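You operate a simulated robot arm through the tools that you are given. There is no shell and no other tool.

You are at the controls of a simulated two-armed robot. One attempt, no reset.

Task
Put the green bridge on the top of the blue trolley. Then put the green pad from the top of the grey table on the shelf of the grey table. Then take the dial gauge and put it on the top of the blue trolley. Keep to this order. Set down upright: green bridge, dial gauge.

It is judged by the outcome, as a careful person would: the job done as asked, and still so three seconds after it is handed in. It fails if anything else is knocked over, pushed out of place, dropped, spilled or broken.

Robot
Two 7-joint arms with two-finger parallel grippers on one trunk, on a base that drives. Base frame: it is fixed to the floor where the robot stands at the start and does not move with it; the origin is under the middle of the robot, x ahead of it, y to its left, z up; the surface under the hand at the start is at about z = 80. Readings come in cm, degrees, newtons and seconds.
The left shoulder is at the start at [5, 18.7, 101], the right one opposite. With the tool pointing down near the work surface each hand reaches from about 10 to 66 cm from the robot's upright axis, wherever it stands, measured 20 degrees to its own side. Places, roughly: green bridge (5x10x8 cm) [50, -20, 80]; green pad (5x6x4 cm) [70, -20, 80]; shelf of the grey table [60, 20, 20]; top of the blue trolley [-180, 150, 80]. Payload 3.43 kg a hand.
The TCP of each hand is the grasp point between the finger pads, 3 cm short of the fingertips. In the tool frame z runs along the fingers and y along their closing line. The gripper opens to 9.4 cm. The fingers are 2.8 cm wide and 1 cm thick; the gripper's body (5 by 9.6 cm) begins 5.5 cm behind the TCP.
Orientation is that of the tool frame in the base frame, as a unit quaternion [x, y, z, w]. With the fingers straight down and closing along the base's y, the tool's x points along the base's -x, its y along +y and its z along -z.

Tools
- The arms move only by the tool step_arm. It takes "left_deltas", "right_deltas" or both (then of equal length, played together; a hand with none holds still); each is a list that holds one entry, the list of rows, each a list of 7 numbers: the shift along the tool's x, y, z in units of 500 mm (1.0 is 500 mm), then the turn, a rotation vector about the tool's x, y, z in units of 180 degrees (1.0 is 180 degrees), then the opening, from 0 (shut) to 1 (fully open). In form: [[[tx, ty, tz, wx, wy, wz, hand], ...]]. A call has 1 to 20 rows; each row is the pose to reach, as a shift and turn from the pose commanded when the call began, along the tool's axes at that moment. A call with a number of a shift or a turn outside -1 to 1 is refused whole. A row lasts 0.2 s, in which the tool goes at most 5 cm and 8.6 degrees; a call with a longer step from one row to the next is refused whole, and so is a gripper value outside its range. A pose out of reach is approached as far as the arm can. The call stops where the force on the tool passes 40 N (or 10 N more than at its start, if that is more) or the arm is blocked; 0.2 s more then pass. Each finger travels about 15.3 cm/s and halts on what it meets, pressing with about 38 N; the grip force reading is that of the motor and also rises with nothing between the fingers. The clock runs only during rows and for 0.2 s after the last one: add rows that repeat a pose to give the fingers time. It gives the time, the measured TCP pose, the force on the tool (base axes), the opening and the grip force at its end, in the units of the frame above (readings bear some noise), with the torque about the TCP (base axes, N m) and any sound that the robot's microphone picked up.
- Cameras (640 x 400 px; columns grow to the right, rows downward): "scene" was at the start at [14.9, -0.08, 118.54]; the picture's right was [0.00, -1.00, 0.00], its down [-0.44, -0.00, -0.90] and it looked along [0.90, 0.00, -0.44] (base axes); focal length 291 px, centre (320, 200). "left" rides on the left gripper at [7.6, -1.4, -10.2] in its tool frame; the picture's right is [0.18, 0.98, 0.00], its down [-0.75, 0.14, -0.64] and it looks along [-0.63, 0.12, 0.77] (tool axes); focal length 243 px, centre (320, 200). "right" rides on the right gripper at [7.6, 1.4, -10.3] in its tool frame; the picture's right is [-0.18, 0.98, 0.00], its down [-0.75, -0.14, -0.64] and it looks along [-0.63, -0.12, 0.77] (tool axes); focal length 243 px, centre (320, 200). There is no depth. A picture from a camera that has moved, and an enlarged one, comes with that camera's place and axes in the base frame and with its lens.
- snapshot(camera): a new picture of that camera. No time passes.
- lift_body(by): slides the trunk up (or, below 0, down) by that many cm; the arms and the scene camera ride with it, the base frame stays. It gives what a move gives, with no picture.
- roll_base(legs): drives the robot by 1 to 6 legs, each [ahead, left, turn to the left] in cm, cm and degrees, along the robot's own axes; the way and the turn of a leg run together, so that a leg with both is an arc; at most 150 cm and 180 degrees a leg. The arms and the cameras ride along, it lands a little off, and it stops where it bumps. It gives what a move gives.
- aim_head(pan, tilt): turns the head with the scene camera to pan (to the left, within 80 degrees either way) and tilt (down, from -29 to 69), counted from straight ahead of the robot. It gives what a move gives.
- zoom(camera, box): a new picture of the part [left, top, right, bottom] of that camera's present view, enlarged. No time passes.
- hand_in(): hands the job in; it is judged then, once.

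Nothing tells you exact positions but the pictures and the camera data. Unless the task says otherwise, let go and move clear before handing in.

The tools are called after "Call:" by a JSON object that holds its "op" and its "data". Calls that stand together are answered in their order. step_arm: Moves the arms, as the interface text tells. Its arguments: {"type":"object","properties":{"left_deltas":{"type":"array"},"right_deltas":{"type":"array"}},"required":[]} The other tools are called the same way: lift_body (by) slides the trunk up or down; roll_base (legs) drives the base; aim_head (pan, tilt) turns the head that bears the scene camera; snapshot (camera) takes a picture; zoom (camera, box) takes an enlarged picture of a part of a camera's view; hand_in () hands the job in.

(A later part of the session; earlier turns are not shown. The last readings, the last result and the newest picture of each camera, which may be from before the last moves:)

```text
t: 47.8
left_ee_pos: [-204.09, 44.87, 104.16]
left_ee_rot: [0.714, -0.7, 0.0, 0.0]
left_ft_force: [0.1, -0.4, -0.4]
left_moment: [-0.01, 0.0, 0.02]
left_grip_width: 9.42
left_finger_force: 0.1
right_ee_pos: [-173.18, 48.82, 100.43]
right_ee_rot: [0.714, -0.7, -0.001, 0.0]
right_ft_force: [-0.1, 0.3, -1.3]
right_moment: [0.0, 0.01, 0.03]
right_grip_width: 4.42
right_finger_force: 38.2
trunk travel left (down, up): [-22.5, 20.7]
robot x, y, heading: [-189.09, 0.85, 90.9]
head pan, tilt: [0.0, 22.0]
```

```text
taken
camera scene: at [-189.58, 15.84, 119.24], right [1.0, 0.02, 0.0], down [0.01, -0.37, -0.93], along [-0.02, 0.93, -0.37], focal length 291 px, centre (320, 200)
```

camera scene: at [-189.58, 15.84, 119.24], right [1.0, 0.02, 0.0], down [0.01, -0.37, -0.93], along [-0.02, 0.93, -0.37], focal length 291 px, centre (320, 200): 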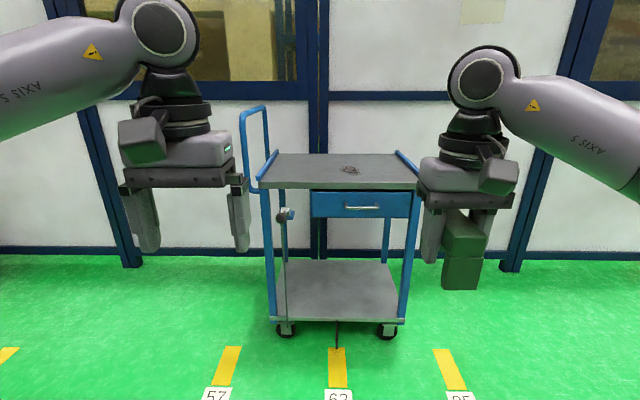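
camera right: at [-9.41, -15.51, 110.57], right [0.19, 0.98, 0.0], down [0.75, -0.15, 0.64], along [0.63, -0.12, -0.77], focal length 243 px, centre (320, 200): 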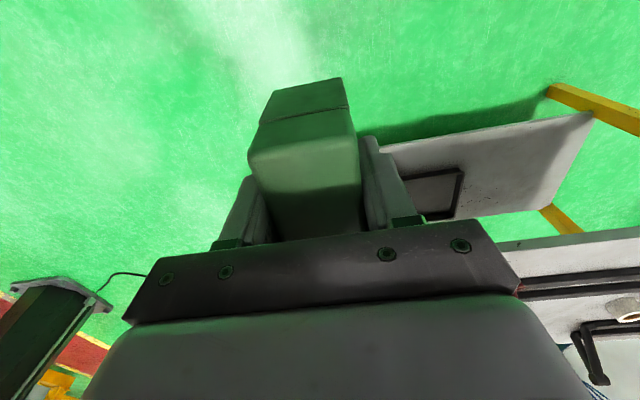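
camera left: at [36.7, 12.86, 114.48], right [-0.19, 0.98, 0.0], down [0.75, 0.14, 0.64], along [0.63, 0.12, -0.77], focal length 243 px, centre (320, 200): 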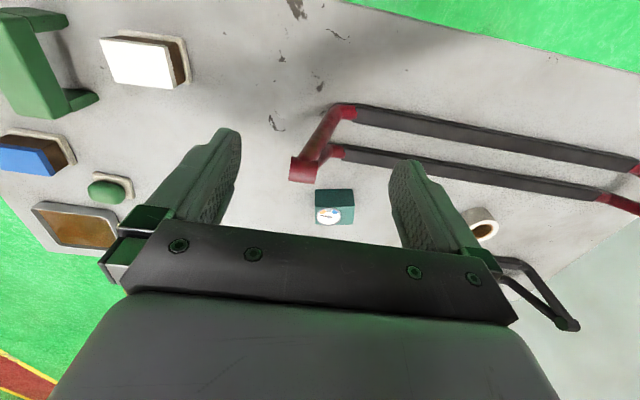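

The trolley top is now straight ahead: flat, low side rails, a tall handle on its left side, and a small mark or item near the middle back. I'll enlarge it before driving in.

Call:
{"op": "zoom", "data": {"camera": "scene", "box": [230, 90, 450, 230]}}

Call:
{"op": "lift_body", "data": {"by": 18}}

Call:
{"op": "zoom", "data": {"camera": "scene", "box": [230, 110, 450, 250]}}

Call:
{"op": "snapshot", "data": {"camera": "right"}}

```text
2.86 times, centred on (340, 160) of scene
camera zoom: at [-189.58, 15.84, 119.24], right [1.0, 0.02, 0.0], down [0.01, -0.37, -0.93], along [-0.02, 0.93, -0.37], focal length 832 px, centre (263, 314)
```

zoom: 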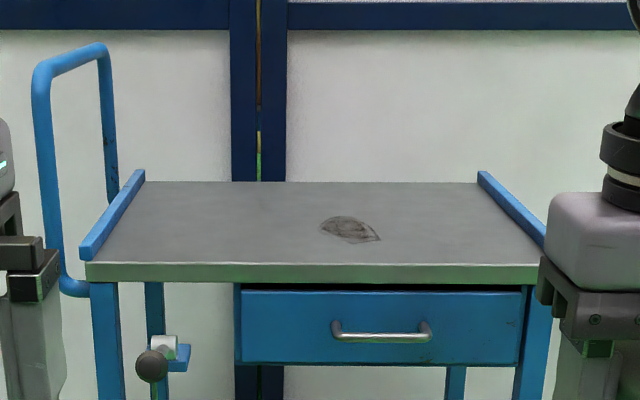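

```text
t: 49.8
left_ee_pos: [-204.11, 44.91, 122.14]
left_ee_rot: [0.713, -0.701, 0.0, 0.0]
left_ft_force: [0.0, 0.7, -0.6]
left_moment: [-0.05, 0.07, -0.03]
left_grip_width: 9.41
left_finger_force: 0.0
right_ee_pos: [-173.18, 48.82, 118.27]
right_ee_rot: [0.713, -0.701, 0.0, 0.002]
right_ft_force: [0.3, -0.1, -2.1]
right_moment: [-0.01, 0.01, 0.0]
right_grip_width: 4.4
right_finger_force: 38.1
trunk travel left (down, up): [-40.5, 2.7]
robot x, y, heading: [-189.46, 0.8, 91.0]
head pan, tilt: [0.0, 22.0]
```

```text
2.86 times, centred on (340, 180) of scene
camera zoom: at [-189.57, 15.85, 137.23], right [1.0, 0.02, 0.0], down [0.01, -0.37, -0.93], along [-0.02, 0.93, -0.37], focal length 832 px, centre (263, 257)
```

zoom: 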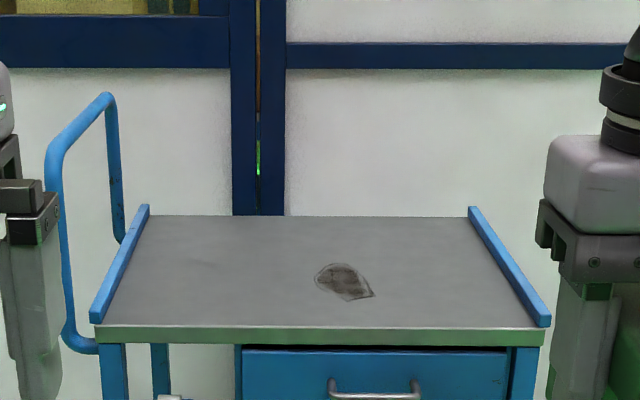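

```text
taken
camera right: at [-174.37, 41.2, 128.55], right [-0.99, 0.17, 0.0], down [0.13, 0.76, 0.64], along [0.11, 0.63, -0.77], focal length 243 px, centre (320, 200)
```

right: 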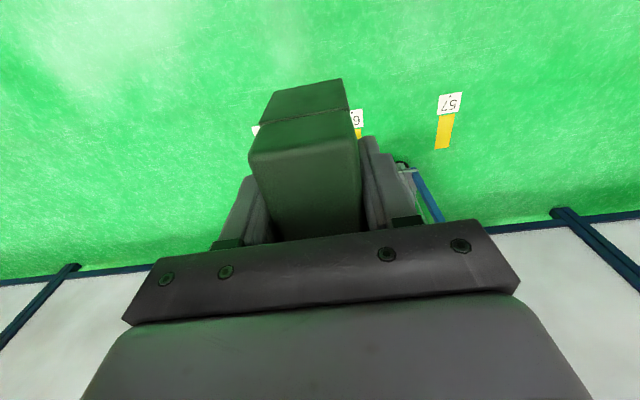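

The dark patch is a flat stain; the top is near z = 84, y 122 to 168, x -215 to -154, and the left handle reaches z of about 109, well below the raised left arm. I'll drive in.

Call:
{"op": "roll_base", "data": {"legs": [[84, 0, -1]]}}

Call:
{"op": "aim_head", "data": {"pan": 0, "tilt": 45}}

Call:
{"op": "snapshot", "data": {"camera": "scene"}}

Call:
{"op": "snapshot", "data": {"camera": "right"}}

Call:
{"op": "snapshot", "data": {"camera": "left"}}

```text
t: 54.3
left_ee_pos: [-205.75, 128.39, 122.08]
left_ee_rot: [0.714, -0.7, 0.0, 0.0]
left_ft_force: [-0.4, -0.1, 0.4]
left_moment: [-0.04, 0.02, 0.0]
left_grip_width: 9.4
left_finger_force: 0.0
right_ee_pos: [-174.72, 132.17, 118.31]
right_ee_rot: [0.714, -0.701, -0.001, 0.001]
right_ft_force: [0.5, 0.4, -2.5]
right_moment: [-0.02, 0.01, -0.01]
right_grip_width: 4.4
right_finger_force: 37.7
trunk travel left (down, up): [-40.5, 2.7]
robot x, y, heading: [-190.72, 84.3, 91.0]
head pan, tilt: [0.0, 22.0]
```

```text
t: 55.1
left_ee_pos: [-205.71, 128.49, 122.0]
left_ee_rot: [0.714, -0.7, 0.0, 0.0]
left_ft_force: [-0.6, 0.8, -0.6]
left_moment: [0.0, -0.02, -0.02]
left_grip_width: 9.37
left_finger_force: 0.1
right_ee_pos: [-174.59, 132.2, 118.34]
right_ee_rot: [0.714, -0.701, 0.0, 0.0]
right_ft_force: [-0.6, 0.4, -1.1]
right_moment: [0.01, 0.0, -0.02]
right_grip_width: 4.4
right_finger_force: 38.2
trunk travel left (down, up): [-40.5, 2.7]
robot x, y, heading: [-190.79, 84.43, 90.9]
head pan, tilt: [0.0, 45.0]
```

```text
taken
camera scene: at [-191.08, 98.13, 133.7], right [1.0, 0.02, 0.0], down [0.01, -0.71, -0.71], along [-0.01, 0.71, -0.71], focal length 291 px, centre (320, 200)
```

scene: 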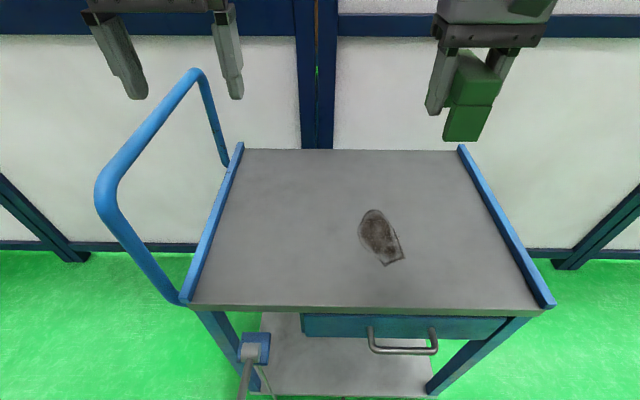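

```text
taken
camera right: at [-175.91, 124.63, 128.56], right [-0.99, 0.17, 0.0], down [0.13, 0.76, 0.64], along [0.11, 0.63, -0.77], focal length 243 px, centre (320, 200)
```

right: 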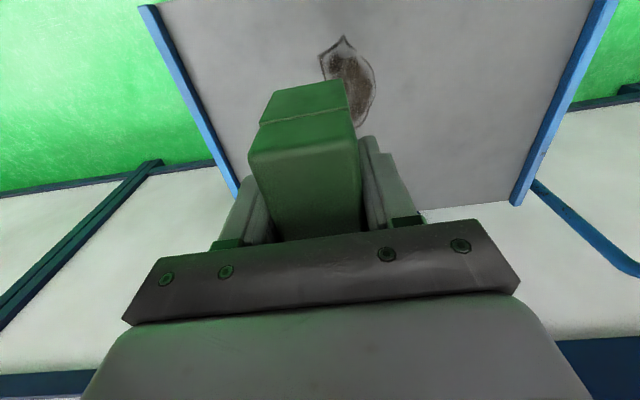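

```text
taken
camera left: at [-204.18, 120.88, 132.46], right [-0.98, -0.2, 0.0], down [-0.16, 0.75, 0.64], along [-0.13, 0.63, -0.77], focal length 243 px, centre (320, 200)
```

left: 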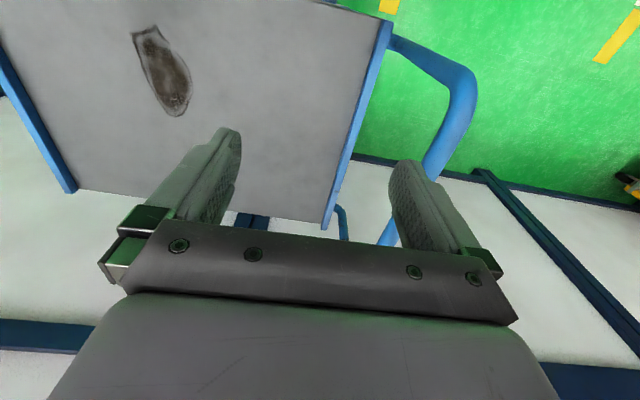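

The hand is over the trolley top at [-174.7, 132]. I'll move 4 cm further in and lower the bridge to just above the surface.

Call:
{"op": "step_arm", "data": {"right_deltas": [[[-0.02, 0, 0.02, 0, 0, 0, 0.0], [-0.04, 0, 0.05, 0, 0, 0, 0.0], [-0.06, 0, 0.09, 0, 0, 0, 0.0], [-0.08, 0, 0.13, 0, 0, 0, 0.0], [-0.08, 0, 0.17, 0, 0, 0, 0.0], [-0.08, 0, 0.21, 0, 0, 0, 0.0], [-0.08, 0, 0.25, 0, 0, 0, 0.0], [-0.08, 0, 0.29, 0, 0, 0, 0.0], [-0.08, 0, 0.33, 0, 0, 0, 0.0], [-0.08, 0, 0.37, 0, 0, 0, 0.0], [-0.08, 0, 0.41, 0, 0, 0, 0.0], [-0.08, 0, 0.45, 0, 0, 0, 0.0], [-0.08, 0, 0.48, 0, 0, 0, 0.0], [-0.08, 0, 0.51, 0, 0, 0, 0.0], [-0.08, 0, 0.535, 0, 0, 0, 0.0], [-0.08, 0, 0.55, 0, 0, 0, 0.0], [-0.08, 0, 0.55, 0, 0, 0, 0.0]]]}}

Call:
{"op": "snapshot", "data": {"camera": "scene"}}

Call:
{"op": "snapshot", "data": {"camera": "right"}}

```text
t: 58.7
left_ee_pos: [-205.72, 128.38, 122.08]
left_ee_rot: [0.713, -0.701, -0.001, 0.0]
left_ft_force: [0.3, -0.3, 0.0]
left_moment: [-0.01, 0.02, 0.0]
left_grip_width: 9.41
left_finger_force: 0.0
right_ee_pos: [-174.77, 136.05, 90.78]
right_ee_rot: [0.713, -0.701, 0.0, 0.001]
right_ft_force: [0.3, 0.0, -2.0]
right_moment: [-0.02, -0.01, -0.02]
right_grip_width: 4.41
right_finger_force: 37.9
trunk travel left (down, up): [-40.5, 2.7]
robot x, y, heading: [-190.55, 83.89, 91.1]
head pan, tilt: [0.0, 45.0]
```

```text
taken
camera scene: at [-191.08, 98.13, 133.7], right [1.0, 0.02, 0.0], down [0.01, -0.71, -0.71], along [-0.01, 0.71, -0.71], focal length 291 px, centre (320, 200)
```

scene: 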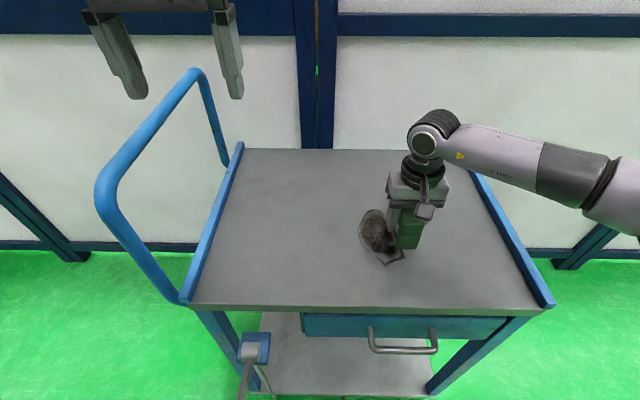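

```text
taken
camera right: at [-175.96, 128.56, 100.99], right [-0.99, 0.17, 0.0], down [0.13, 0.76, 0.64], along [0.11, 0.63, -0.77], focal length 243 px, centre (320, 200)
```

right: 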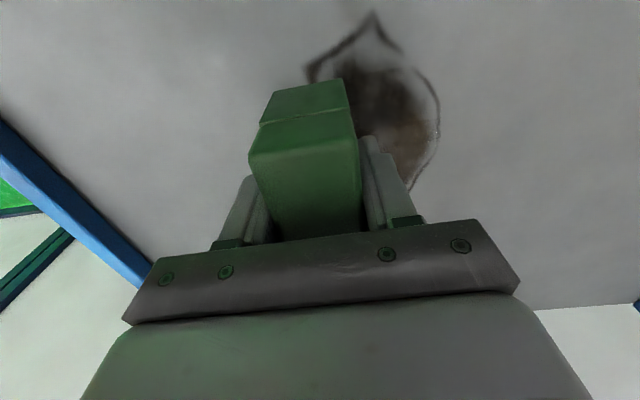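

The bridge hangs roughly 2 to 3 cm above the top. I'll lower in small steps and watch the force.

Call:
{"op": "step_arm", "data": {"right_deltas": [[[0, 0, 0.008, 0, 0, 0, 0.0], [0, 0, 0.016, 0, 0, 0, 0.0], [0, 0, 0.024, 0, 0, 0, 0.0], [0, 0, 0.032, 0, 0, 0, 0.0], [0, 0, 0.036, 0, 0, 0, 0.0], [0, 0, 0.036, 0, 0, 0, 0.0]]]}}

Call:
{"op": "zoom", "data": {"camera": "scene", "box": [320, 100, 520, 300]}}

```text
t: 60.1
left_ee_pos: [-205.79, 128.38, 122.05]
left_ee_rot: [0.714, -0.7, 0.001, 0.0]
left_ft_force: [-0.4, 0.1, -0.1]
left_moment: [0.0, -0.01, -0.03]
left_grip_width: 9.39
left_finger_force: 0.1
right_ee_pos: [-174.85, 136.23, 89.07]
right_ee_rot: [0.713, -0.701, -0.001, 0.0]
right_ft_force: [0.4, 0.0, -2.5]
right_moment: [-0.01, -0.01, 0.0]
right_grip_width: 4.4
right_finger_force: 37.9
trunk travel left (down, up): [-40.5, 2.7]
robot x, y, heading: [-190.84, 84.34, 91.0]
head pan, tilt: [0.0, 45.0]
```

```text
2.00 times, centred on (420, 200) of scene
camera zoom: at [-191.08, 98.13, 133.7], right [1.0, 0.02, 0.0], down [0.01, -0.71, -0.71], along [-0.01, 0.71, -0.71], focal length 582 px, centre (120, 200)
```

zoom: 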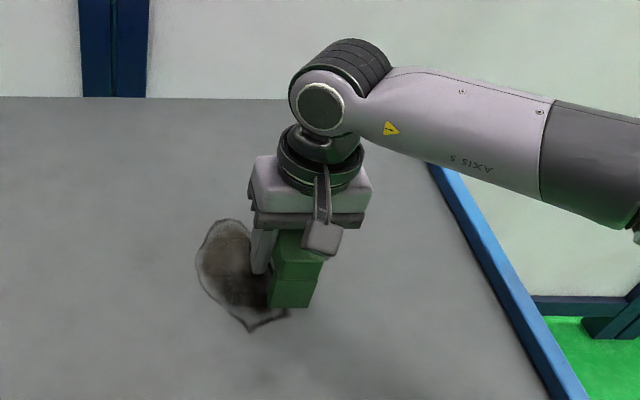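

Still hanging freely at 2.5 N with no contact yet. I'll continue in finer steps.

Call:
{"op": "step_arm", "data": {"right_deltas": [[[0, 0, 0.004, 0, 0, 0, 0.0], [0, 0, 0.008, 0, 0, 0, 0.0], [0, 0, 0.012, 0, 0, 0, 0.0], [0, 0, 0.016, 0, 0, 0, 0.0]]]}}

Call:
{"op": "step_arm", "data": {"right_deltas": [[[0, 0, 0.004, 0, 0, 0, 0.0], [0, 0, 0.008, 0, 0, 0, 0.0], [0, 0, 0.008, 0, 0, 0, 0.0]]]}}

```text
t: 61.1
left_ee_pos: [-205.7, 128.21, 122.07]
left_ee_rot: [0.713, -0.701, 0.0, -0.001]
left_ft_force: [-0.1, 0.4, 0.4]
left_moment: [0.01, 0.03, -0.05]
left_grip_width: 9.41
left_finger_force: 0.0
right_ee_pos: [-174.88, 136.18, 88.6]
right_ee_rot: [0.714, -0.7, -0.002, 0.0]
right_ft_force: [2.5, -2.3, 12.9]
right_moment: [-0.56, -0.31, 0.02]
right_grip_width: 4.4
right_finger_force: 38.2
trunk travel left (down, up): [-40.5, 2.7]
robot x, y, heading: [-191.07, 84.5, 91.1]
head pan, tilt: [0.0, 45.0]
```

```text
t: 61.9
left_ee_pos: [-205.7, 128.07, 122.17]
left_ee_rot: [0.714, -0.7, -0.001, -0.001]
left_ft_force: [-0.2, 0.0, -0.3]
left_moment: [0.0, -0.01, -0.01]
left_grip_width: 9.4
left_finger_force: 0.1
right_ee_pos: [-174.75, 136.32, 88.42]
right_ee_rot: [0.713, -0.701, -0.005, -0.003]
right_ft_force: [8.0, 0.5, 34.9]
right_moment: [-0.07, -0.15, 0.02]
right_grip_width: 4.41
right_finger_force: 37.9
trunk travel left (down, up): [-40.5, 2.7]
robot x, y, heading: [-190.83, 84.39, 90.9]
head pan, tilt: [0.0, 45.0]
```

Contact was made, at 35 N of press. I'll ease the pressure off, then open the fingers slowly.

Call:
{"op": "step_arm", "data": {"right_deltas": [[[0, 0, -0.004, 0, 0, 0, 0.0], [0, 0, -0.008, 0, 0, 0, 0.0], [0, 0, -0.008, 0, 0, 0, 0.0]]]}}

Call:
{"op": "zoom", "data": {"camera": "scene", "box": [320, 100, 520, 300]}}

```text
t: 62.7
left_ee_pos: [-205.91, 128.27, 122.15]
left_ee_rot: [0.714, -0.7, 0.0, 0.0]
left_ft_force: [-0.4, -0.6, 0.4]
left_moment: [-0.01, 0.01, 0.01]
left_grip_width: 9.39
left_finger_force: 0.1
right_ee_pos: [-174.79, 136.31, 88.42]
right_ee_rot: [0.713, -0.701, -0.002, -0.001]
right_ft_force: [4.0, 5.4, 16.2]
right_moment: [0.93, -0.04, -0.24]
right_grip_width: 4.36
right_finger_force: 38.0
trunk travel left (down, up): [-40.5, 2.7]
robot x, y, heading: [-190.88, 84.09, 91.1]
head pan, tilt: [0.0, 45.0]
```

```text
2.00 times, centred on (420, 200) of scene
camera zoom: at [-191.08, 98.0, 133.7], right [1.0, 0.02, 0.0], down [0.01, -0.71, -0.71], along [-0.01, 0.71, -0.71], focal length 582 px, centre (120, 200)
```

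zoom: 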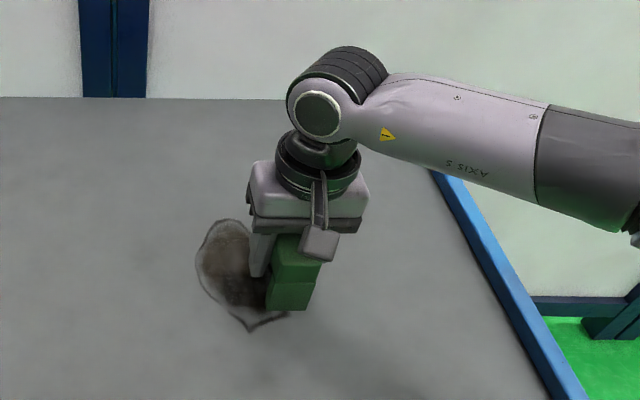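

The bridge rests on the top with 16 N left on it. I'll ease up a bit more and release.

Call:
{"op": "step_arm", "data": {"right_deltas": [[[0, 0, -0.003, 0, 0, 0, 0.0], [0, 0, -0.003, 0, 0, 0, 0.3], [0, 0, -0.003, 0, 0, 0, 0.48], [0, 0, -0.003, 0, 0, 0, 0.52], [0, 0, -0.003, 0, 0, 0, 0.6], [0, 0, -0.003, 0, 0, 0, 0.7], [0, 0, -0.003, 0, 0, 0, 0.8], [0, 0, -0.003, 0, 0, 0, 0.8]]]}}

Call:
{"op": "snapshot", "data": {"camera": "right"}}

Call:
{"op": "zoom", "data": {"camera": "scene", "box": [320, 100, 520, 300]}}

```text
t: 64.5
left_ee_pos: [-205.71, 128.37, 122.05]
left_ee_rot: [0.714, -0.7, 0.001, -0.001]
left_ft_force: [0.6, -0.5, -0.4]
left_moment: [-0.02, 0.01, 0.02]
left_grip_width: 9.41
left_finger_force: 0.0
right_ee_pos: [-174.94, 136.28, 88.41]
right_ee_rot: [0.714, -0.7, 0.0, 0.001]
right_ft_force: [0.0, -0.5, -0.6]
right_moment: [-0.04, 0.0, 0.01]
right_grip_width: 7.51
right_finger_force: 0.1
trunk travel left (down, up): [-40.5, 2.7]
robot x, y, heading: [-190.72, 84.31, 90.9]
head pan, tilt: [0.0, 45.0]
```

```text
taken
camera right: at [-176.05, 128.65, 98.65], right [-0.99, 0.17, 0.0], down [0.13, 0.76, 0.64], along [0.11, 0.63, -0.77], focal length 243 px, centre (320, 200)
```

right: 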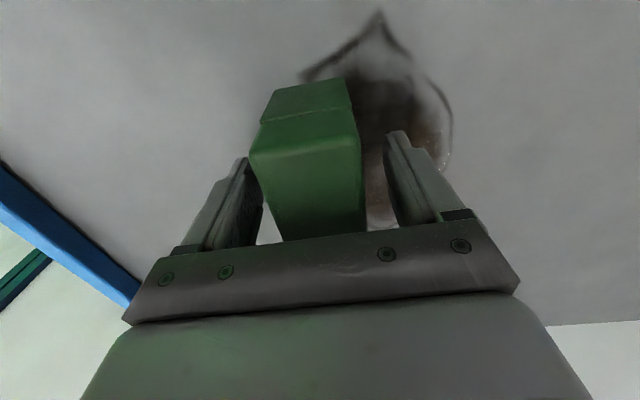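

```text
2.00 times, centred on (420, 200) of scene
camera zoom: at [-191.09, 98.11, 133.7], right [1.0, 0.02, 0.0], down [0.01, -0.71, -0.71], along [-0.01, 0.71, -0.71], focal length 582 px, centre (120, 200)
```

zoom: 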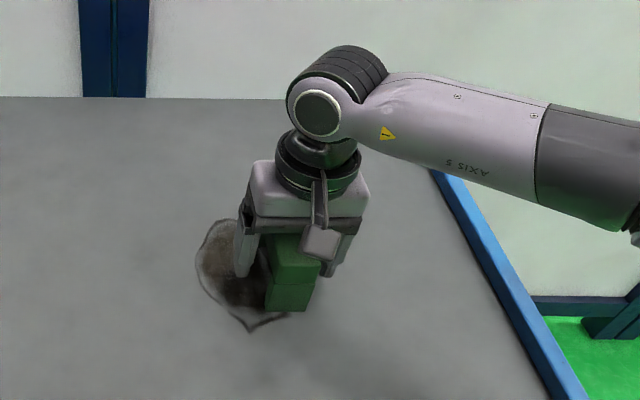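

The bridge stands upright and free. I'll open a bit wider and rise straight up clear of it.

Call:
{"op": "step_arm", "data": {"right_deltas": [[[0, 0, 0, 0, 0, 0, 0.95], [0, -0.006, 0, 0, 0, 0, 0.95], [0, -0.006, -0.03, 0, 0, 0, 0.95], [0, -0.006, -0.08, 0, 0, 0, 0.95], [0, -0.006, -0.14, 0, 0, 0, 0.95], [0, -0.006, -0.22, 0, 0, 0, 0.95], [0, -0.006, -0.3, 0, 0, 0, 0.95], [0, -0.006, -0.38, 0, 0, 0, 0.95], [0, -0.006, -0.46, 0, 0, 0, 0.95], [0.05, -0.006, -0.54, 0, 0, 0, 0.95], [0.08, -0.006, -0.6, 0, 0, 0, 0.95]]]}}

Call:
{"op": "snapshot", "data": {"camera": "scene"}}

Call:
{"op": "snapshot", "data": {"camera": "right"}}

```text
t: 66.9
left_ee_pos: [-205.7, 128.35, 121.96]
left_ee_rot: [0.714, -0.7, 0.0, 0.0]
left_ft_force: [0.0, 0.2, -0.7]
left_moment: [0.0, 0.02, -0.02]
left_grip_width: 9.38
left_finger_force: 0.0
right_ee_pos: [-174.47, 131.94, 118.5]
right_ee_rot: [0.714, -0.7, 0.0, 0.0]
right_ft_force: [0.5, 0.6, -0.2]
right_moment: [-0.01, -0.02, 0.0]
right_grip_width: 8.92
right_finger_force: 0.1
trunk travel left (down, up): [-40.5, 2.7]
robot x, y, heading: [-190.85, 84.41, 91.2]
head pan, tilt: [0.0, 45.0]
```

```text
taken
camera scene: at [-191.1, 98.08, 133.7], right [1.0, 0.02, 0.0], down [0.01, -0.71, -0.71], along [-0.01, 0.71, -0.71], focal length 291 px, centre (320, 200)
```

scene: 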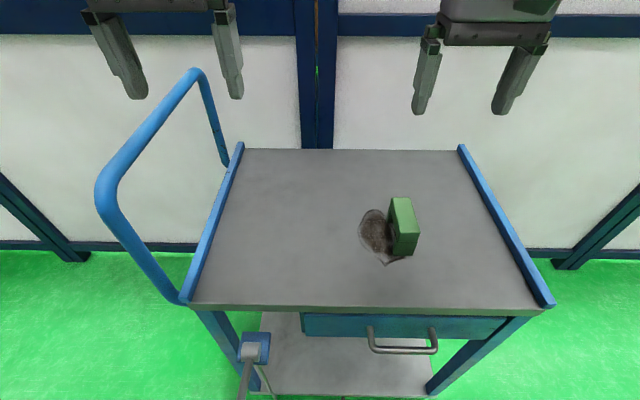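

```text
taken
camera right: at [-175.69, 124.38, 128.73], right [-0.99, 0.17, 0.0], down [0.13, 0.76, 0.64], along [0.11, 0.63, -0.77], focal length 243 px, centre (320, 200)
```

right: 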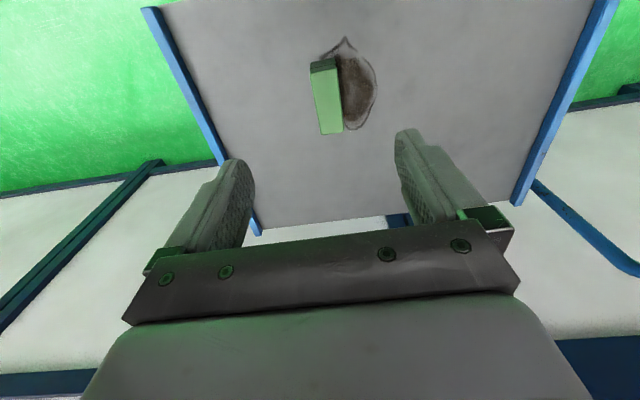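

The green bridge stands upright on the trolley at about [-175, 136]. Next I'll drive back out the way I came, return to the grey table and get a good view of its shelf.

Call:
{"op": "roll_base", "data": {"legs": [[-84, 0, 0], [0, -142, 0], [0, 0, -91]]}}

Call:
{"op": "aim_head", "data": {"pan": 0, "tilt": 40}}

Call:
{"op": "snapshot", "data": {"camera": "scene"}}

```text
t: 87.4
left_ee_pos: [-4.06, 20.62, 122.1]
left_ee_rot: [-0.009, 1.0, -0.001, 0.001]
left_ft_force: [0.8, 0.6, -0.1]
left_moment: [0.05, 0.02, 0.01]
left_grip_width: 9.38
left_finger_force: 0.1
right_ee_pos: [-0.47, -10.67, 118.56]
right_ee_rot: [-0.008, 1.0, 0.001, 0.0]
right_ft_force: [-0.6, -0.6, 0.2]
right_moment: [-0.01, -0.02, 0.0]
right_grip_width: 8.94
right_finger_force: 0.1
trunk travel left (down, up): [-40.5, 2.7]
robot x, y, heading: [-48.25, 5.6, 1.1]
head pan, tilt: [0.0, 45.0]
```

```text
t: 88.0
left_ee_pos: [-4.01, 20.6, 122.13]
left_ee_rot: [-0.01, 1.0, 0.001, -0.001]
left_ft_force: [-0.5, 0.8, 1.0]
left_moment: [-0.01, 0.01, -0.02]
left_grip_width: 9.41
left_finger_force: 0.1
right_ee_pos: [-0.47, -10.49, 118.56]
right_ee_rot: [-0.008, 1.0, 0.001, 0.0]
right_ft_force: [-0.4, -0.3, -0.7]
right_moment: [0.01, 0.02, -0.02]
right_grip_width: 8.92
right_finger_force: 0.0
trunk travel left (down, up): [-40.5, 2.7]
robot x, y, heading: [-48.07, 5.31, 0.9]
head pan, tilt: [0.0, 40.0]
```

```text
taken
camera scene: at [-33.97, 5.88, 134.42], right [0.02, -1.0, 0.0], down [-0.64, -0.01, -0.77], along [0.77, 0.01, -0.64], focal length 291 px, centre (320, 200)
```

scene: 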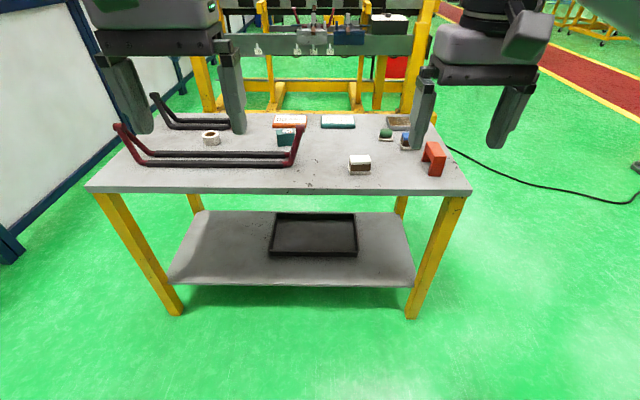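

From here I see the whole table: its shelf (x 42 to 91, y -36 to 74) carries a black tray at x 58 to 90, y -12 to 30, and there is a free strip in front. I'll drive up to the table for the pad.

Call:
{"op": "zoom", "data": {"camera": "scene", "box": [160, 190, 480, 330]}}

Call:
{"op": "roll_base", "data": {"legs": [[48, -5.8, -0.9]]}}

Call:
{"op": "aim_head", "data": {"pan": -10, "tilt": 35}}

Call:
{"op": "snapshot", "data": {"camera": "scene"}}

Call:
{"op": "snapshot", "data": {"camera": "right"}}

```text
2.00 times, centred on (320, 260) of scene
camera zoom: at [-33.97, 5.88, 134.42], right [0.02, -1.0, 0.0], down [-0.64, -0.01, -0.77], along [0.77, 0.01, -0.64], focal length 582 px, centre (320, 80)
```

zoom: 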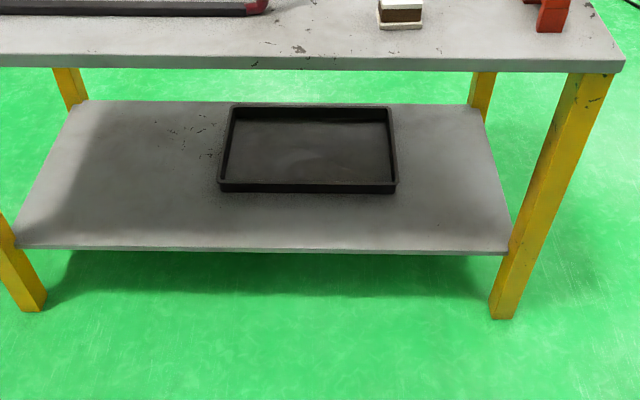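

```text
t: 90.9
left_ee_pos: [43.78, 15.52, 122.05]
left_ee_rot: [-0.007, 1.0, 0.0, 0.0]
left_ft_force: [-0.2, 0.2, 0.1]
left_moment: [-0.01, -0.02, -0.01]
left_grip_width: 9.42
left_finger_force: 0.0
right_ee_pos: [47.38, -15.78, 118.43]
right_ee_rot: [-0.007, 1.0, 0.001, 0.0]
right_ft_force: [0.4, 0.9, -0.1]
right_moment: [0.04, -0.01, 0.01]
right_grip_width: 8.94
right_finger_force: 0.1
trunk travel left (down, up): [-40.5, 2.7]
robot x, y, heading: [-0.19, 0.81, 0.7]
head pan, tilt: [0.0, 40.0]
```

```text
t: 91.6
left_ee_pos: [43.74, 15.56, 122.04]
left_ee_rot: [-0.007, 1.0, 0.0, 0.0]
left_ft_force: [0.5, 0.7, -0.2]
left_moment: [0.03, 0.0, 0.01]
left_grip_width: 9.38
left_finger_force: 0.0
right_ee_pos: [47.28, -15.87, 118.45]
right_ee_rot: [-0.006, 1.0, 0.001, 0.0]
right_ft_force: [-0.4, 0.3, 0.3]
right_moment: [0.0, 0.03, 0.02]
right_grip_width: 8.94
right_finger_force: 0.0
trunk travel left (down, up): [-40.5, 2.7]
robot x, y, heading: [-0.5, 0.87, 0.6]
head pan, tilt: [-10.0, 35.0]
```

```text
taken
camera scene: at [14.02, -0.69, 135.18], right [-0.16, -0.99, 0.0], down [-0.57, 0.09, -0.82], along [0.81, -0.13, -0.57], focal length 291 px, centre (320, 200)
```

scene: 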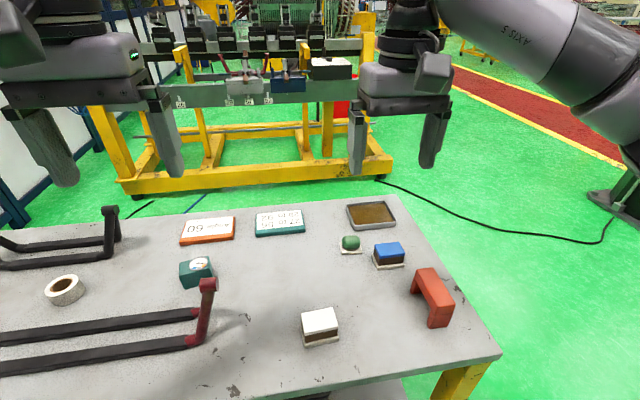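

```text
taken
camera right: at [39.72, -14.38, 128.68], right [0.17, 0.99, 0.0], down [0.76, -0.13, 0.64], along [0.63, -0.11, -0.77], focal length 243 px, centre (320, 200)
```

right: 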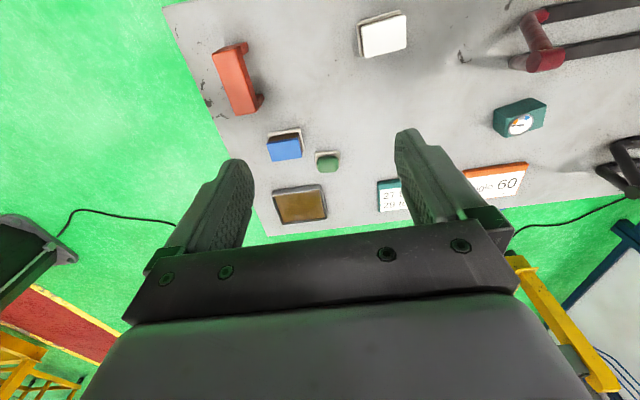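

Call:
{"op": "zoom", "data": {"camera": "scene", "box": [300, 190, 460, 290]}}

Call:
{"op": "zoom", "data": {"camera": "right", "box": [240, 100, 400, 220]}}

Call:
{"op": "zoom", "data": {"camera": "scene", "box": [160, 220, 320, 320]}}

```text
4.00 times, centred on (380, 240) of scene
camera zoom: at [14.02, -0.69, 135.18], right [-0.16, -0.99, 0.0], down [-0.57, 0.09, -0.82], along [0.81, -0.13, -0.57], focal length 1165 px, centre (80, 40)
```

zoom: 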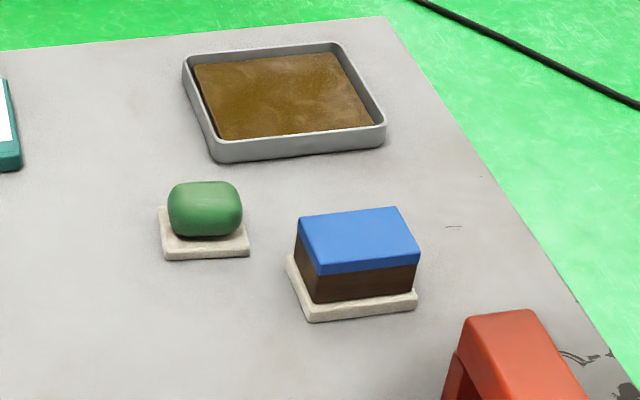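

```text
3.33 times, centred on (320, 160) of right
camera zoom: at [39.72, -14.38, 128.68], right [0.17, 0.99, 0.0], down [0.76, -0.13, 0.64], along [0.63, -0.11, -0.77], focal length 809 px, centre (320, 333)
```

zoom: 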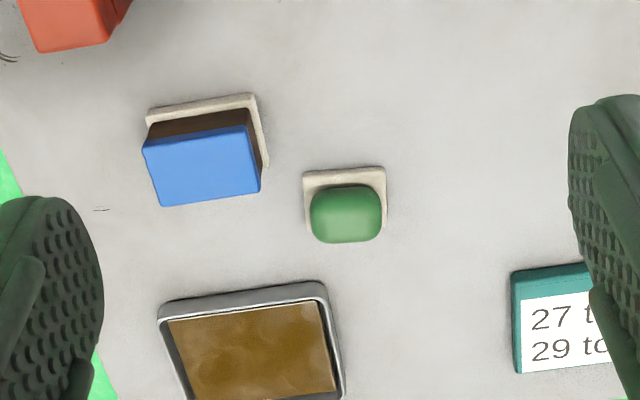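

```text
4.00 times, centred on (240, 270) of scene
camera zoom: at [14.02, -0.69, 135.18], right [-0.16, -0.99, 0.0], down [-0.57, 0.09, -0.82], along [0.81, -0.13, -0.57], focal length 1165 px, centre (640, -80)
```

zoom: 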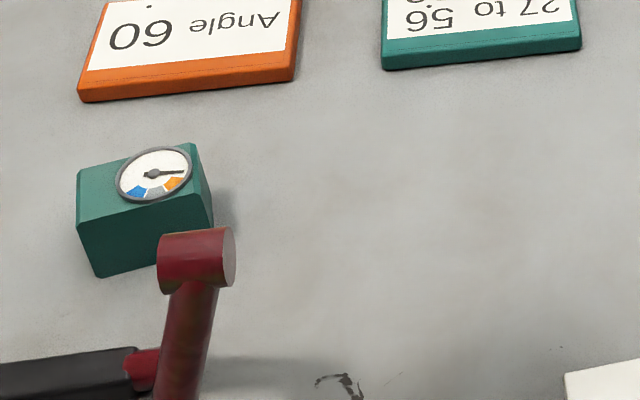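

The green pad is a rounded pillow on a tile, centred near [68.2, -17.6] and turned about -5°. I'll lower the trunk back and bring the right hand above it, tilted 20° forward to help with the reach and the later shelf placement.

Call:
{"op": "lift_body", "data": {"by": -18}}

Call:
{"op": "step_arm", "data": {"right_deltas": [[[-0.06, -0.006, 0.0, 0, -0.02, 0.006, 0.75], [-0.13, -0.013, 0.0, 0, -0.045, 0.013, 0.75], [-0.2, -0.02, 0.0, 0, -0.07, 0.02, 0.75], [-0.28, -0.028, 0.03, 0, -0.095, 0.028, 0.75], [-0.35, -0.036, 0.07, 0, -0.111, 0.034, 0.75], [-0.3836, -0.0396, 0.12, 0, -0.111, 0.034, 0.75], [-0.3836, -0.0396, 0.14, 0, -0.111, 0.034, 0.75], [-0.3836, -0.0396, 0.14, 0, -0.111, 0.034, 0.75]]]}}

Call:
{"op": "snapshot", "data": {"camera": "right"}}

Call:
{"op": "snapshot", "data": {"camera": "scene"}}

```text
t: 93.6
left_ee_pos: [43.63, 15.55, 104.13]
left_ee_rot: [-0.007, 1.0, 0.0, 0.0]
left_ft_force: [-0.7, 0.0, -0.5]
left_moment: [0.02, 0.01, 0.01]
left_grip_width: 9.41
left_finger_force: 0.1
right_ee_pos: [47.2, -15.86, 100.29]
right_ee_rot: [-0.006, 1.0, 0.001, 0.0]
right_ft_force: [-0.5, -0.7, 0.5]
right_moment: [0.01, -0.02, 0.0]
right_grip_width: 8.9
right_finger_force: 0.2
trunk travel left (down, up): [-22.5, 20.7]
robot x, y, heading: [-0.44, 0.72, 0.7]
head pan, tilt: [-10.0, 35.0]
```

```text
t: 95.4
left_ee_pos: [43.73, 15.59, 104.11]
left_ee_rot: [-0.006, 1.0, 0.001, 0.0]
left_ft_force: [0.1, -0.5, -0.7]
left_moment: [-0.01, -0.01, 0.0]
left_grip_width: 9.39
left_finger_force: 0.1
right_ee_pos: [66.45, -17.42, 93.23]
right_ee_rot: [0.047, 0.984, 0.002, 0.174]
right_ft_force: [-0.2, -0.2, 0.6]
right_moment: [0.01, -0.02, 0.0]
right_grip_width: 7.06
right_finger_force: 0.0
trunk travel left (down, up): [-22.5, 20.7]
robot x, y, heading: [0.09, 0.69, 0.9]
head pan, tilt: [-10.0, 35.0]
```

```text
taken
camera right: at [56.06, -15.21, 100.31], right [0.26, 0.96, 0.08], down [0.47, -0.2, 0.86], along [0.84, -0.19, -0.51], focal length 243 px, centre (320, 200)
```

right: 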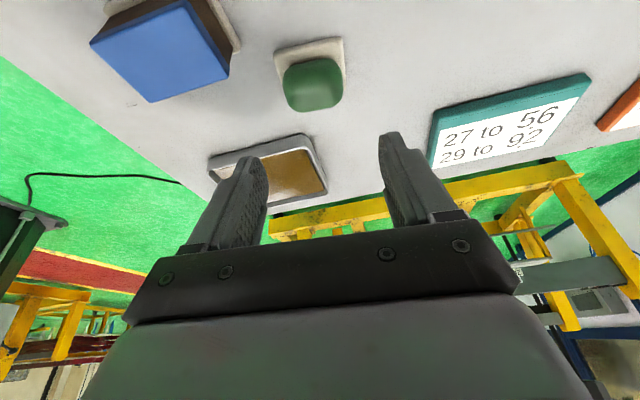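

```text
taken
camera scene: at [14.02, -0.7, 117.18], right [-0.16, -0.99, 0.0], down [-0.57, 0.09, -0.82], along [0.81, -0.13, -0.57], focal length 291 px, centre (320, 200)
```

scene: 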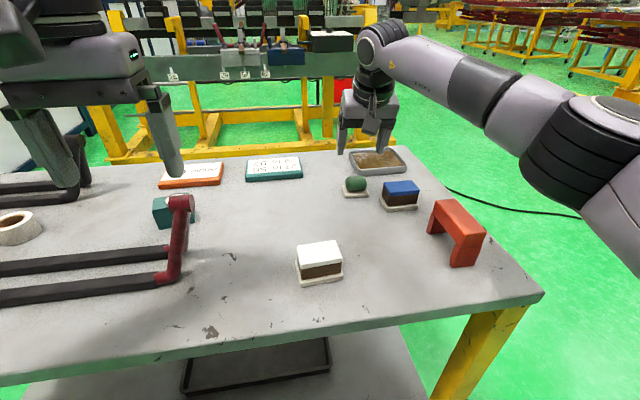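

The pad is confirmed at [67.8, -17.6], aligned with the hand. I'll descend so the fingertips straddle the pillow just above its tile.

Call:
{"op": "step_arm", "data": {"right_deltas": [[[0.012, -0.002, 0.042, 0, 0, 0, 0.75], [0.024, -0.0035, 0.084, 0, 0, 0, 0.75], [0.034, -0.005, 0.122, 0, 0, 0, 0.75], [0.042, -0.006, 0.15, 0, 0, 0, 0.75], [0.0455, -0.0063, 0.163, 0, 0, 0, 0.75], [0.0455, -0.0063, 0.163, 0, 0, 0, 0.75]]]}}

Call:
{"op": "snapshot", "data": {"camera": "right"}}

Call:
{"op": "zoom", "data": {"camera": "scene", "box": [280, 80, 480, 230]}}

```text
t: 96.8
left_ee_pos: [43.82, 15.53, 103.92]
left_ee_rot: [-0.006, 1.0, -0.001, 0.001]
left_ft_force: [-0.3, 0.0, 1.2]
left_moment: [0.0, 0.01, -0.01]
left_grip_width: 9.4
left_finger_force: 0.2
right_ee_pos: [67.06, -17.74, 84.89]
right_ee_rot: [0.047, 0.984, 0.002, 0.174]
right_ft_force: [-0.3, -0.2, -0.5]
right_moment: [-0.02, -0.01, 0.01]
right_grip_width: 7.07
right_finger_force: 0.1
trunk travel left (down, up): [-22.5, 20.7]
robot x, y, heading: [-0.39, 1.08, 0.8]
head pan, tilt: [-10.0, 35.0]
```

```text
taken
camera right: at [56.74, -15.29, 92.03], right [0.26, 0.96, 0.08], down [0.47, -0.2, 0.86], along [0.84, -0.19, -0.51], focal length 243 px, centre (320, 200)
```

right: 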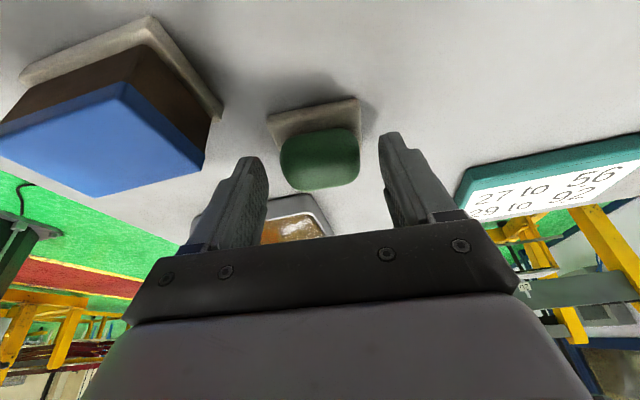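

```text
2.67 times, centred on (380, 155) of scene
camera zoom: at [14.02, -0.7, 117.18], right [-0.16, -0.99, 0.0], down [-0.57, 0.09, -0.82], along [0.81, -0.13, -0.57], focal length 776 px, centre (160, 320)
```

zoom: 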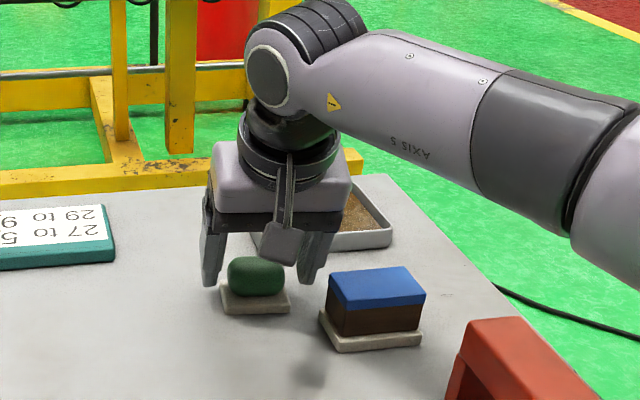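

The pillow is centred between the fingertips. I'll go 4 mm lower, then close gently.

Call:
{"op": "step_arm", "data": {"right_deltas": [[[0.003, 0, 0.0075, 0, 0, 0, 0.7], [0.003, 0, 0.0075, 0, 0, 0, 0.6], [0.003, 0, 0.0075, 0, 0, 0, 0.5], [0.003, 0, 0.0075, 0, 0, 0, 0.4], [0.003, 0, 0.0075, 0, 0, 0, 0.3], [0.003, 0, 0.0075, 0, 0, 0, 0.3], [0.003, 0, 0.0075, 0, 0, 0, 0.3]]]}}

Call:
{"op": "snapshot", "data": {"camera": "right"}}

Call:
{"op": "zoom", "data": {"camera": "scene", "box": [280, 80, 480, 230]}}

```text
t: 98.4
left_ee_pos: [43.71, 15.5, 103.94]
left_ee_rot: [-0.007, 1.0, 0.0, 0.0]
left_ft_force: [-0.2, 0.7, -0.7]
left_moment: [0.0, 0.01, -0.02]
left_grip_width: 9.4
left_finger_force: 0.1
right_ee_pos: [66.98, -17.59, 84.63]
right_ee_rot: [0.047, 0.984, 0.002, 0.174]
right_ft_force: [0.2, 0.1, 2.5]
right_moment: [-0.06, -0.03, 0.03]
right_grip_width: 4.72
right_finger_force: 38.1
trunk travel left (down, up): [-22.5, 20.7]
robot x, y, heading: [-0.32, 0.72, 0.7]
head pan, tilt: [-10.0, 35.0]
```

```text
taken
camera right: at [56.7, -15.3, 91.67], right [0.26, 0.96, 0.08], down [0.47, -0.2, 0.86], along [0.84, -0.19, -0.51], focal length 243 px, centre (320, 200)
```

right: 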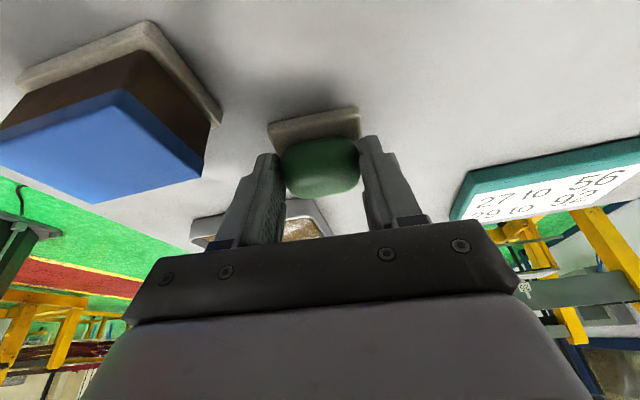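

```text
2.67 times, centred on (380, 155) of scene
camera zoom: at [14.0, -0.68, 117.19], right [-0.16, -0.99, 0.0], down [-0.57, 0.09, -0.82], along [0.81, -0.13, -0.57], focal length 776 px, centre (160, 320)
```

zoom: 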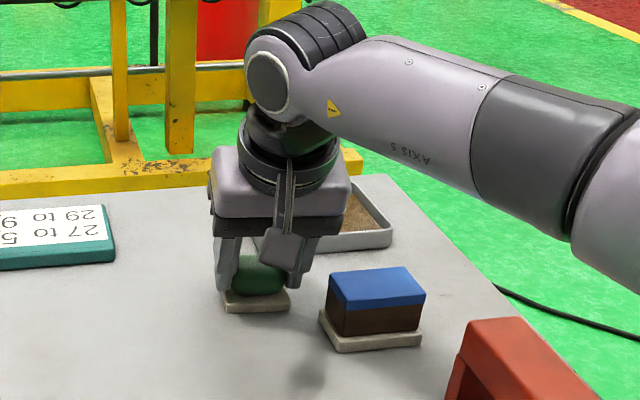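

Gripped at 4.7 cm. I'll lift slowly straight up a little and check whether it stays in the grip.

Call:
{"op": "step_arm", "data": {"right_deltas": [[[0, 0, 0, 0, 0, 0, 0.0], [0.0003, 0, -0.003, 0, 0, 0, 0.0], [-0.0017, 0.0002, -0.008, 0, 0, 0, 0.0], [-0.0037, 0.0002, -0.0135, 0, 0, 0, 0.0], [-0.0057, 0.0003, -0.019, 0, 0, 0, 0.0], [-0.0077, 0.0004, -0.0245, 0, 0, 0, 0.0], [-0.0097, 0.0005, -0.03, 0, 0, 0, 0.0]]]}}

Call:
{"op": "snapshot", "data": {"camera": "right"}}

Call:
{"op": "zoom", "data": {"camera": "scene", "box": [280, 80, 480, 230]}}

```text
t: 100.0
left_ee_pos: [43.89, 15.47, 104.2]
left_ee_rot: [-0.006, 1.0, 0.0, 0.001]
left_ft_force: [0.2, 0.6, -0.7]
left_moment: [-0.04, 0.0, 0.01]
left_grip_width: 9.42
left_finger_force: 0.0
right_ee_pos: [67.14, -17.58, 86.17]
right_ee_rot: [0.047, 0.984, 0.002, 0.173]
right_ft_force: [0.4, -0.8, -1.3]
right_moment: [0.01, 0.0, -0.03]
right_grip_width: 4.71
right_finger_force: 38.2
trunk travel left (down, up): [-22.5, 20.7]
robot x, y, heading: [-0.67, 0.89, 0.7]
head pan, tilt: [-10.0, 35.0]
```

```text
taken
camera right: at [56.64, -15.32, 93.2], right [0.26, 0.96, 0.08], down [0.47, -0.2, 0.86], along [0.84, -0.19, -0.51], focal length 243 px, centre (320, 200)
```

right: 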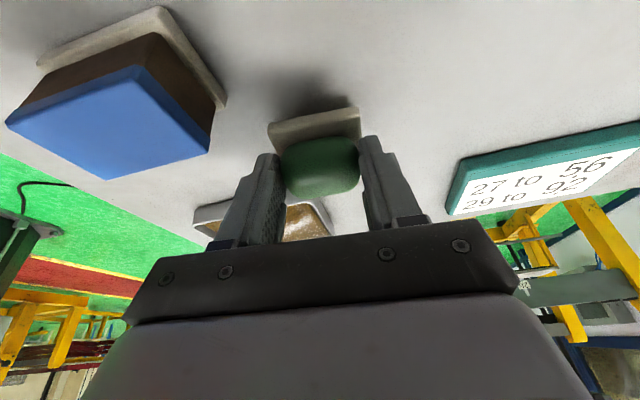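

```text
2.67 times, centred on (380, 155) of scene
camera zoom: at [14.03, -0.7, 117.18], right [-0.16, -0.99, 0.0], down [-0.57, 0.09, -0.82], along [0.81, -0.13, -0.57], focal length 776 px, centre (160, 320)
```

zoom: 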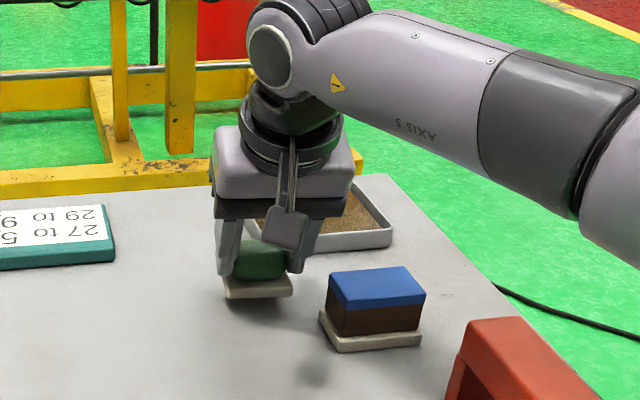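

The pad, tile included, comes up with the hand without slipping. I'll continue lifting gently to about z = 100.

Call:
{"op": "step_arm", "data": {"right_deltas": [[[-0.0034, 0.0002, -0.0094, 0, 0, 0, 0.0], [-0.0075, 0.0004, -0.0207, 0, 0, 0, 0.0], [-0.0123, 0.0007, -0.0339, 0, 0, 0, 0.0], [-0.0171, 0.0009, -0.047, 0, 0, 0, 0.0], [-0.0226, 0.0012, -0.0621, 0, 0, 0, 0.0], [-0.0281, 0.0015, -0.0772, 0, 0, 0, 0.0], [-0.0335, 0.0018, -0.0922, 0, 0, 0, 0.0], [-0.039, 0.002, -0.1073, 0, 0, 0, 0.0], [-0.0445, 0.0023, -0.1223, 0, 0, 0, 0.0], [-0.05, 0.0026, -0.1374, 0, 0, 0, 0.0], [-0.0554, 0.0029, -0.1524, 0, 0, 0, 0.0], [-0.0609, 0.0032, -0.1675, 0, 0, 0, 0.0], [-0.0664, 0.0035, -0.1826, 0, 0, 0, 0.0], [-0.0718, 0.0038, -0.1976, 0, 0, 0, 0.0], [-0.0773, 0.004, -0.2127, 0, 0, 0, 0.0], [-0.0828, 0.0043, -0.2277, 0, 0, 0, 0.0], [-0.0882, 0.0046, -0.2428, 0, 0, 0, 0.0], [-0.0937, 0.0049, -0.2578, 0, 0, 0, 0.0], [-0.0971, 0.0051, -0.2672, 0, 0, 0, 0.0], [-0.0985, 0.0052, -0.271, 0, 0, 0, 0.0]]]}}

Call:
{"op": "snapshot", "data": {"camera": "right"}}

Call:
{"op": "snapshot", "data": {"camera": "scene"}}

```text
t: 104.2
left_ee_pos: [43.78, 15.54, 104.09]
left_ee_rot: [-0.007, 1.0, 0.0, 0.0]
left_ft_force: [0.0, -0.9, -0.7]
left_moment: [0.0, 0.0, -0.01]
left_grip_width: 9.39
left_finger_force: 0.1
right_ee_pos: [66.94, -17.74, 100.52]
right_ee_rot: [0.047, 0.984, 0.002, 0.174]
right_ft_force: [-1.1, 0.2, -0.4]
right_moment: [-0.03, -0.01, 0.01]
right_grip_width: 4.71
right_finger_force: 37.5
trunk travel left (down, up): [-22.5, 20.7]
robot x, y, heading: [-0.34, 0.84, 0.6]
head pan, tilt: [-10.0, 35.0]
```

```text
taken
camera right: at [56.61, -15.41, 107.57], right [0.26, 0.96, 0.08], down [0.47, -0.2, 0.86], along [0.84, -0.19, -0.51], focal length 243 px, centre (320, 200)
```

right: 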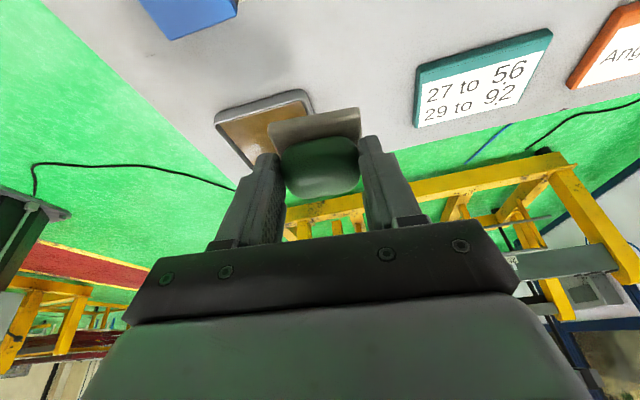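

```text
taken
camera scene: at [14.03, -0.7, 117.18], right [-0.16, -0.99, 0.0], down [-0.57, 0.09, -0.82], along [0.81, -0.13, -0.57], focal length 291 px, centre (320, 200)
```

scene: 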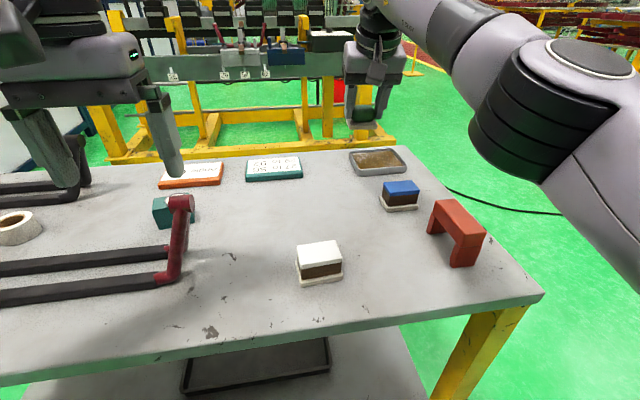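

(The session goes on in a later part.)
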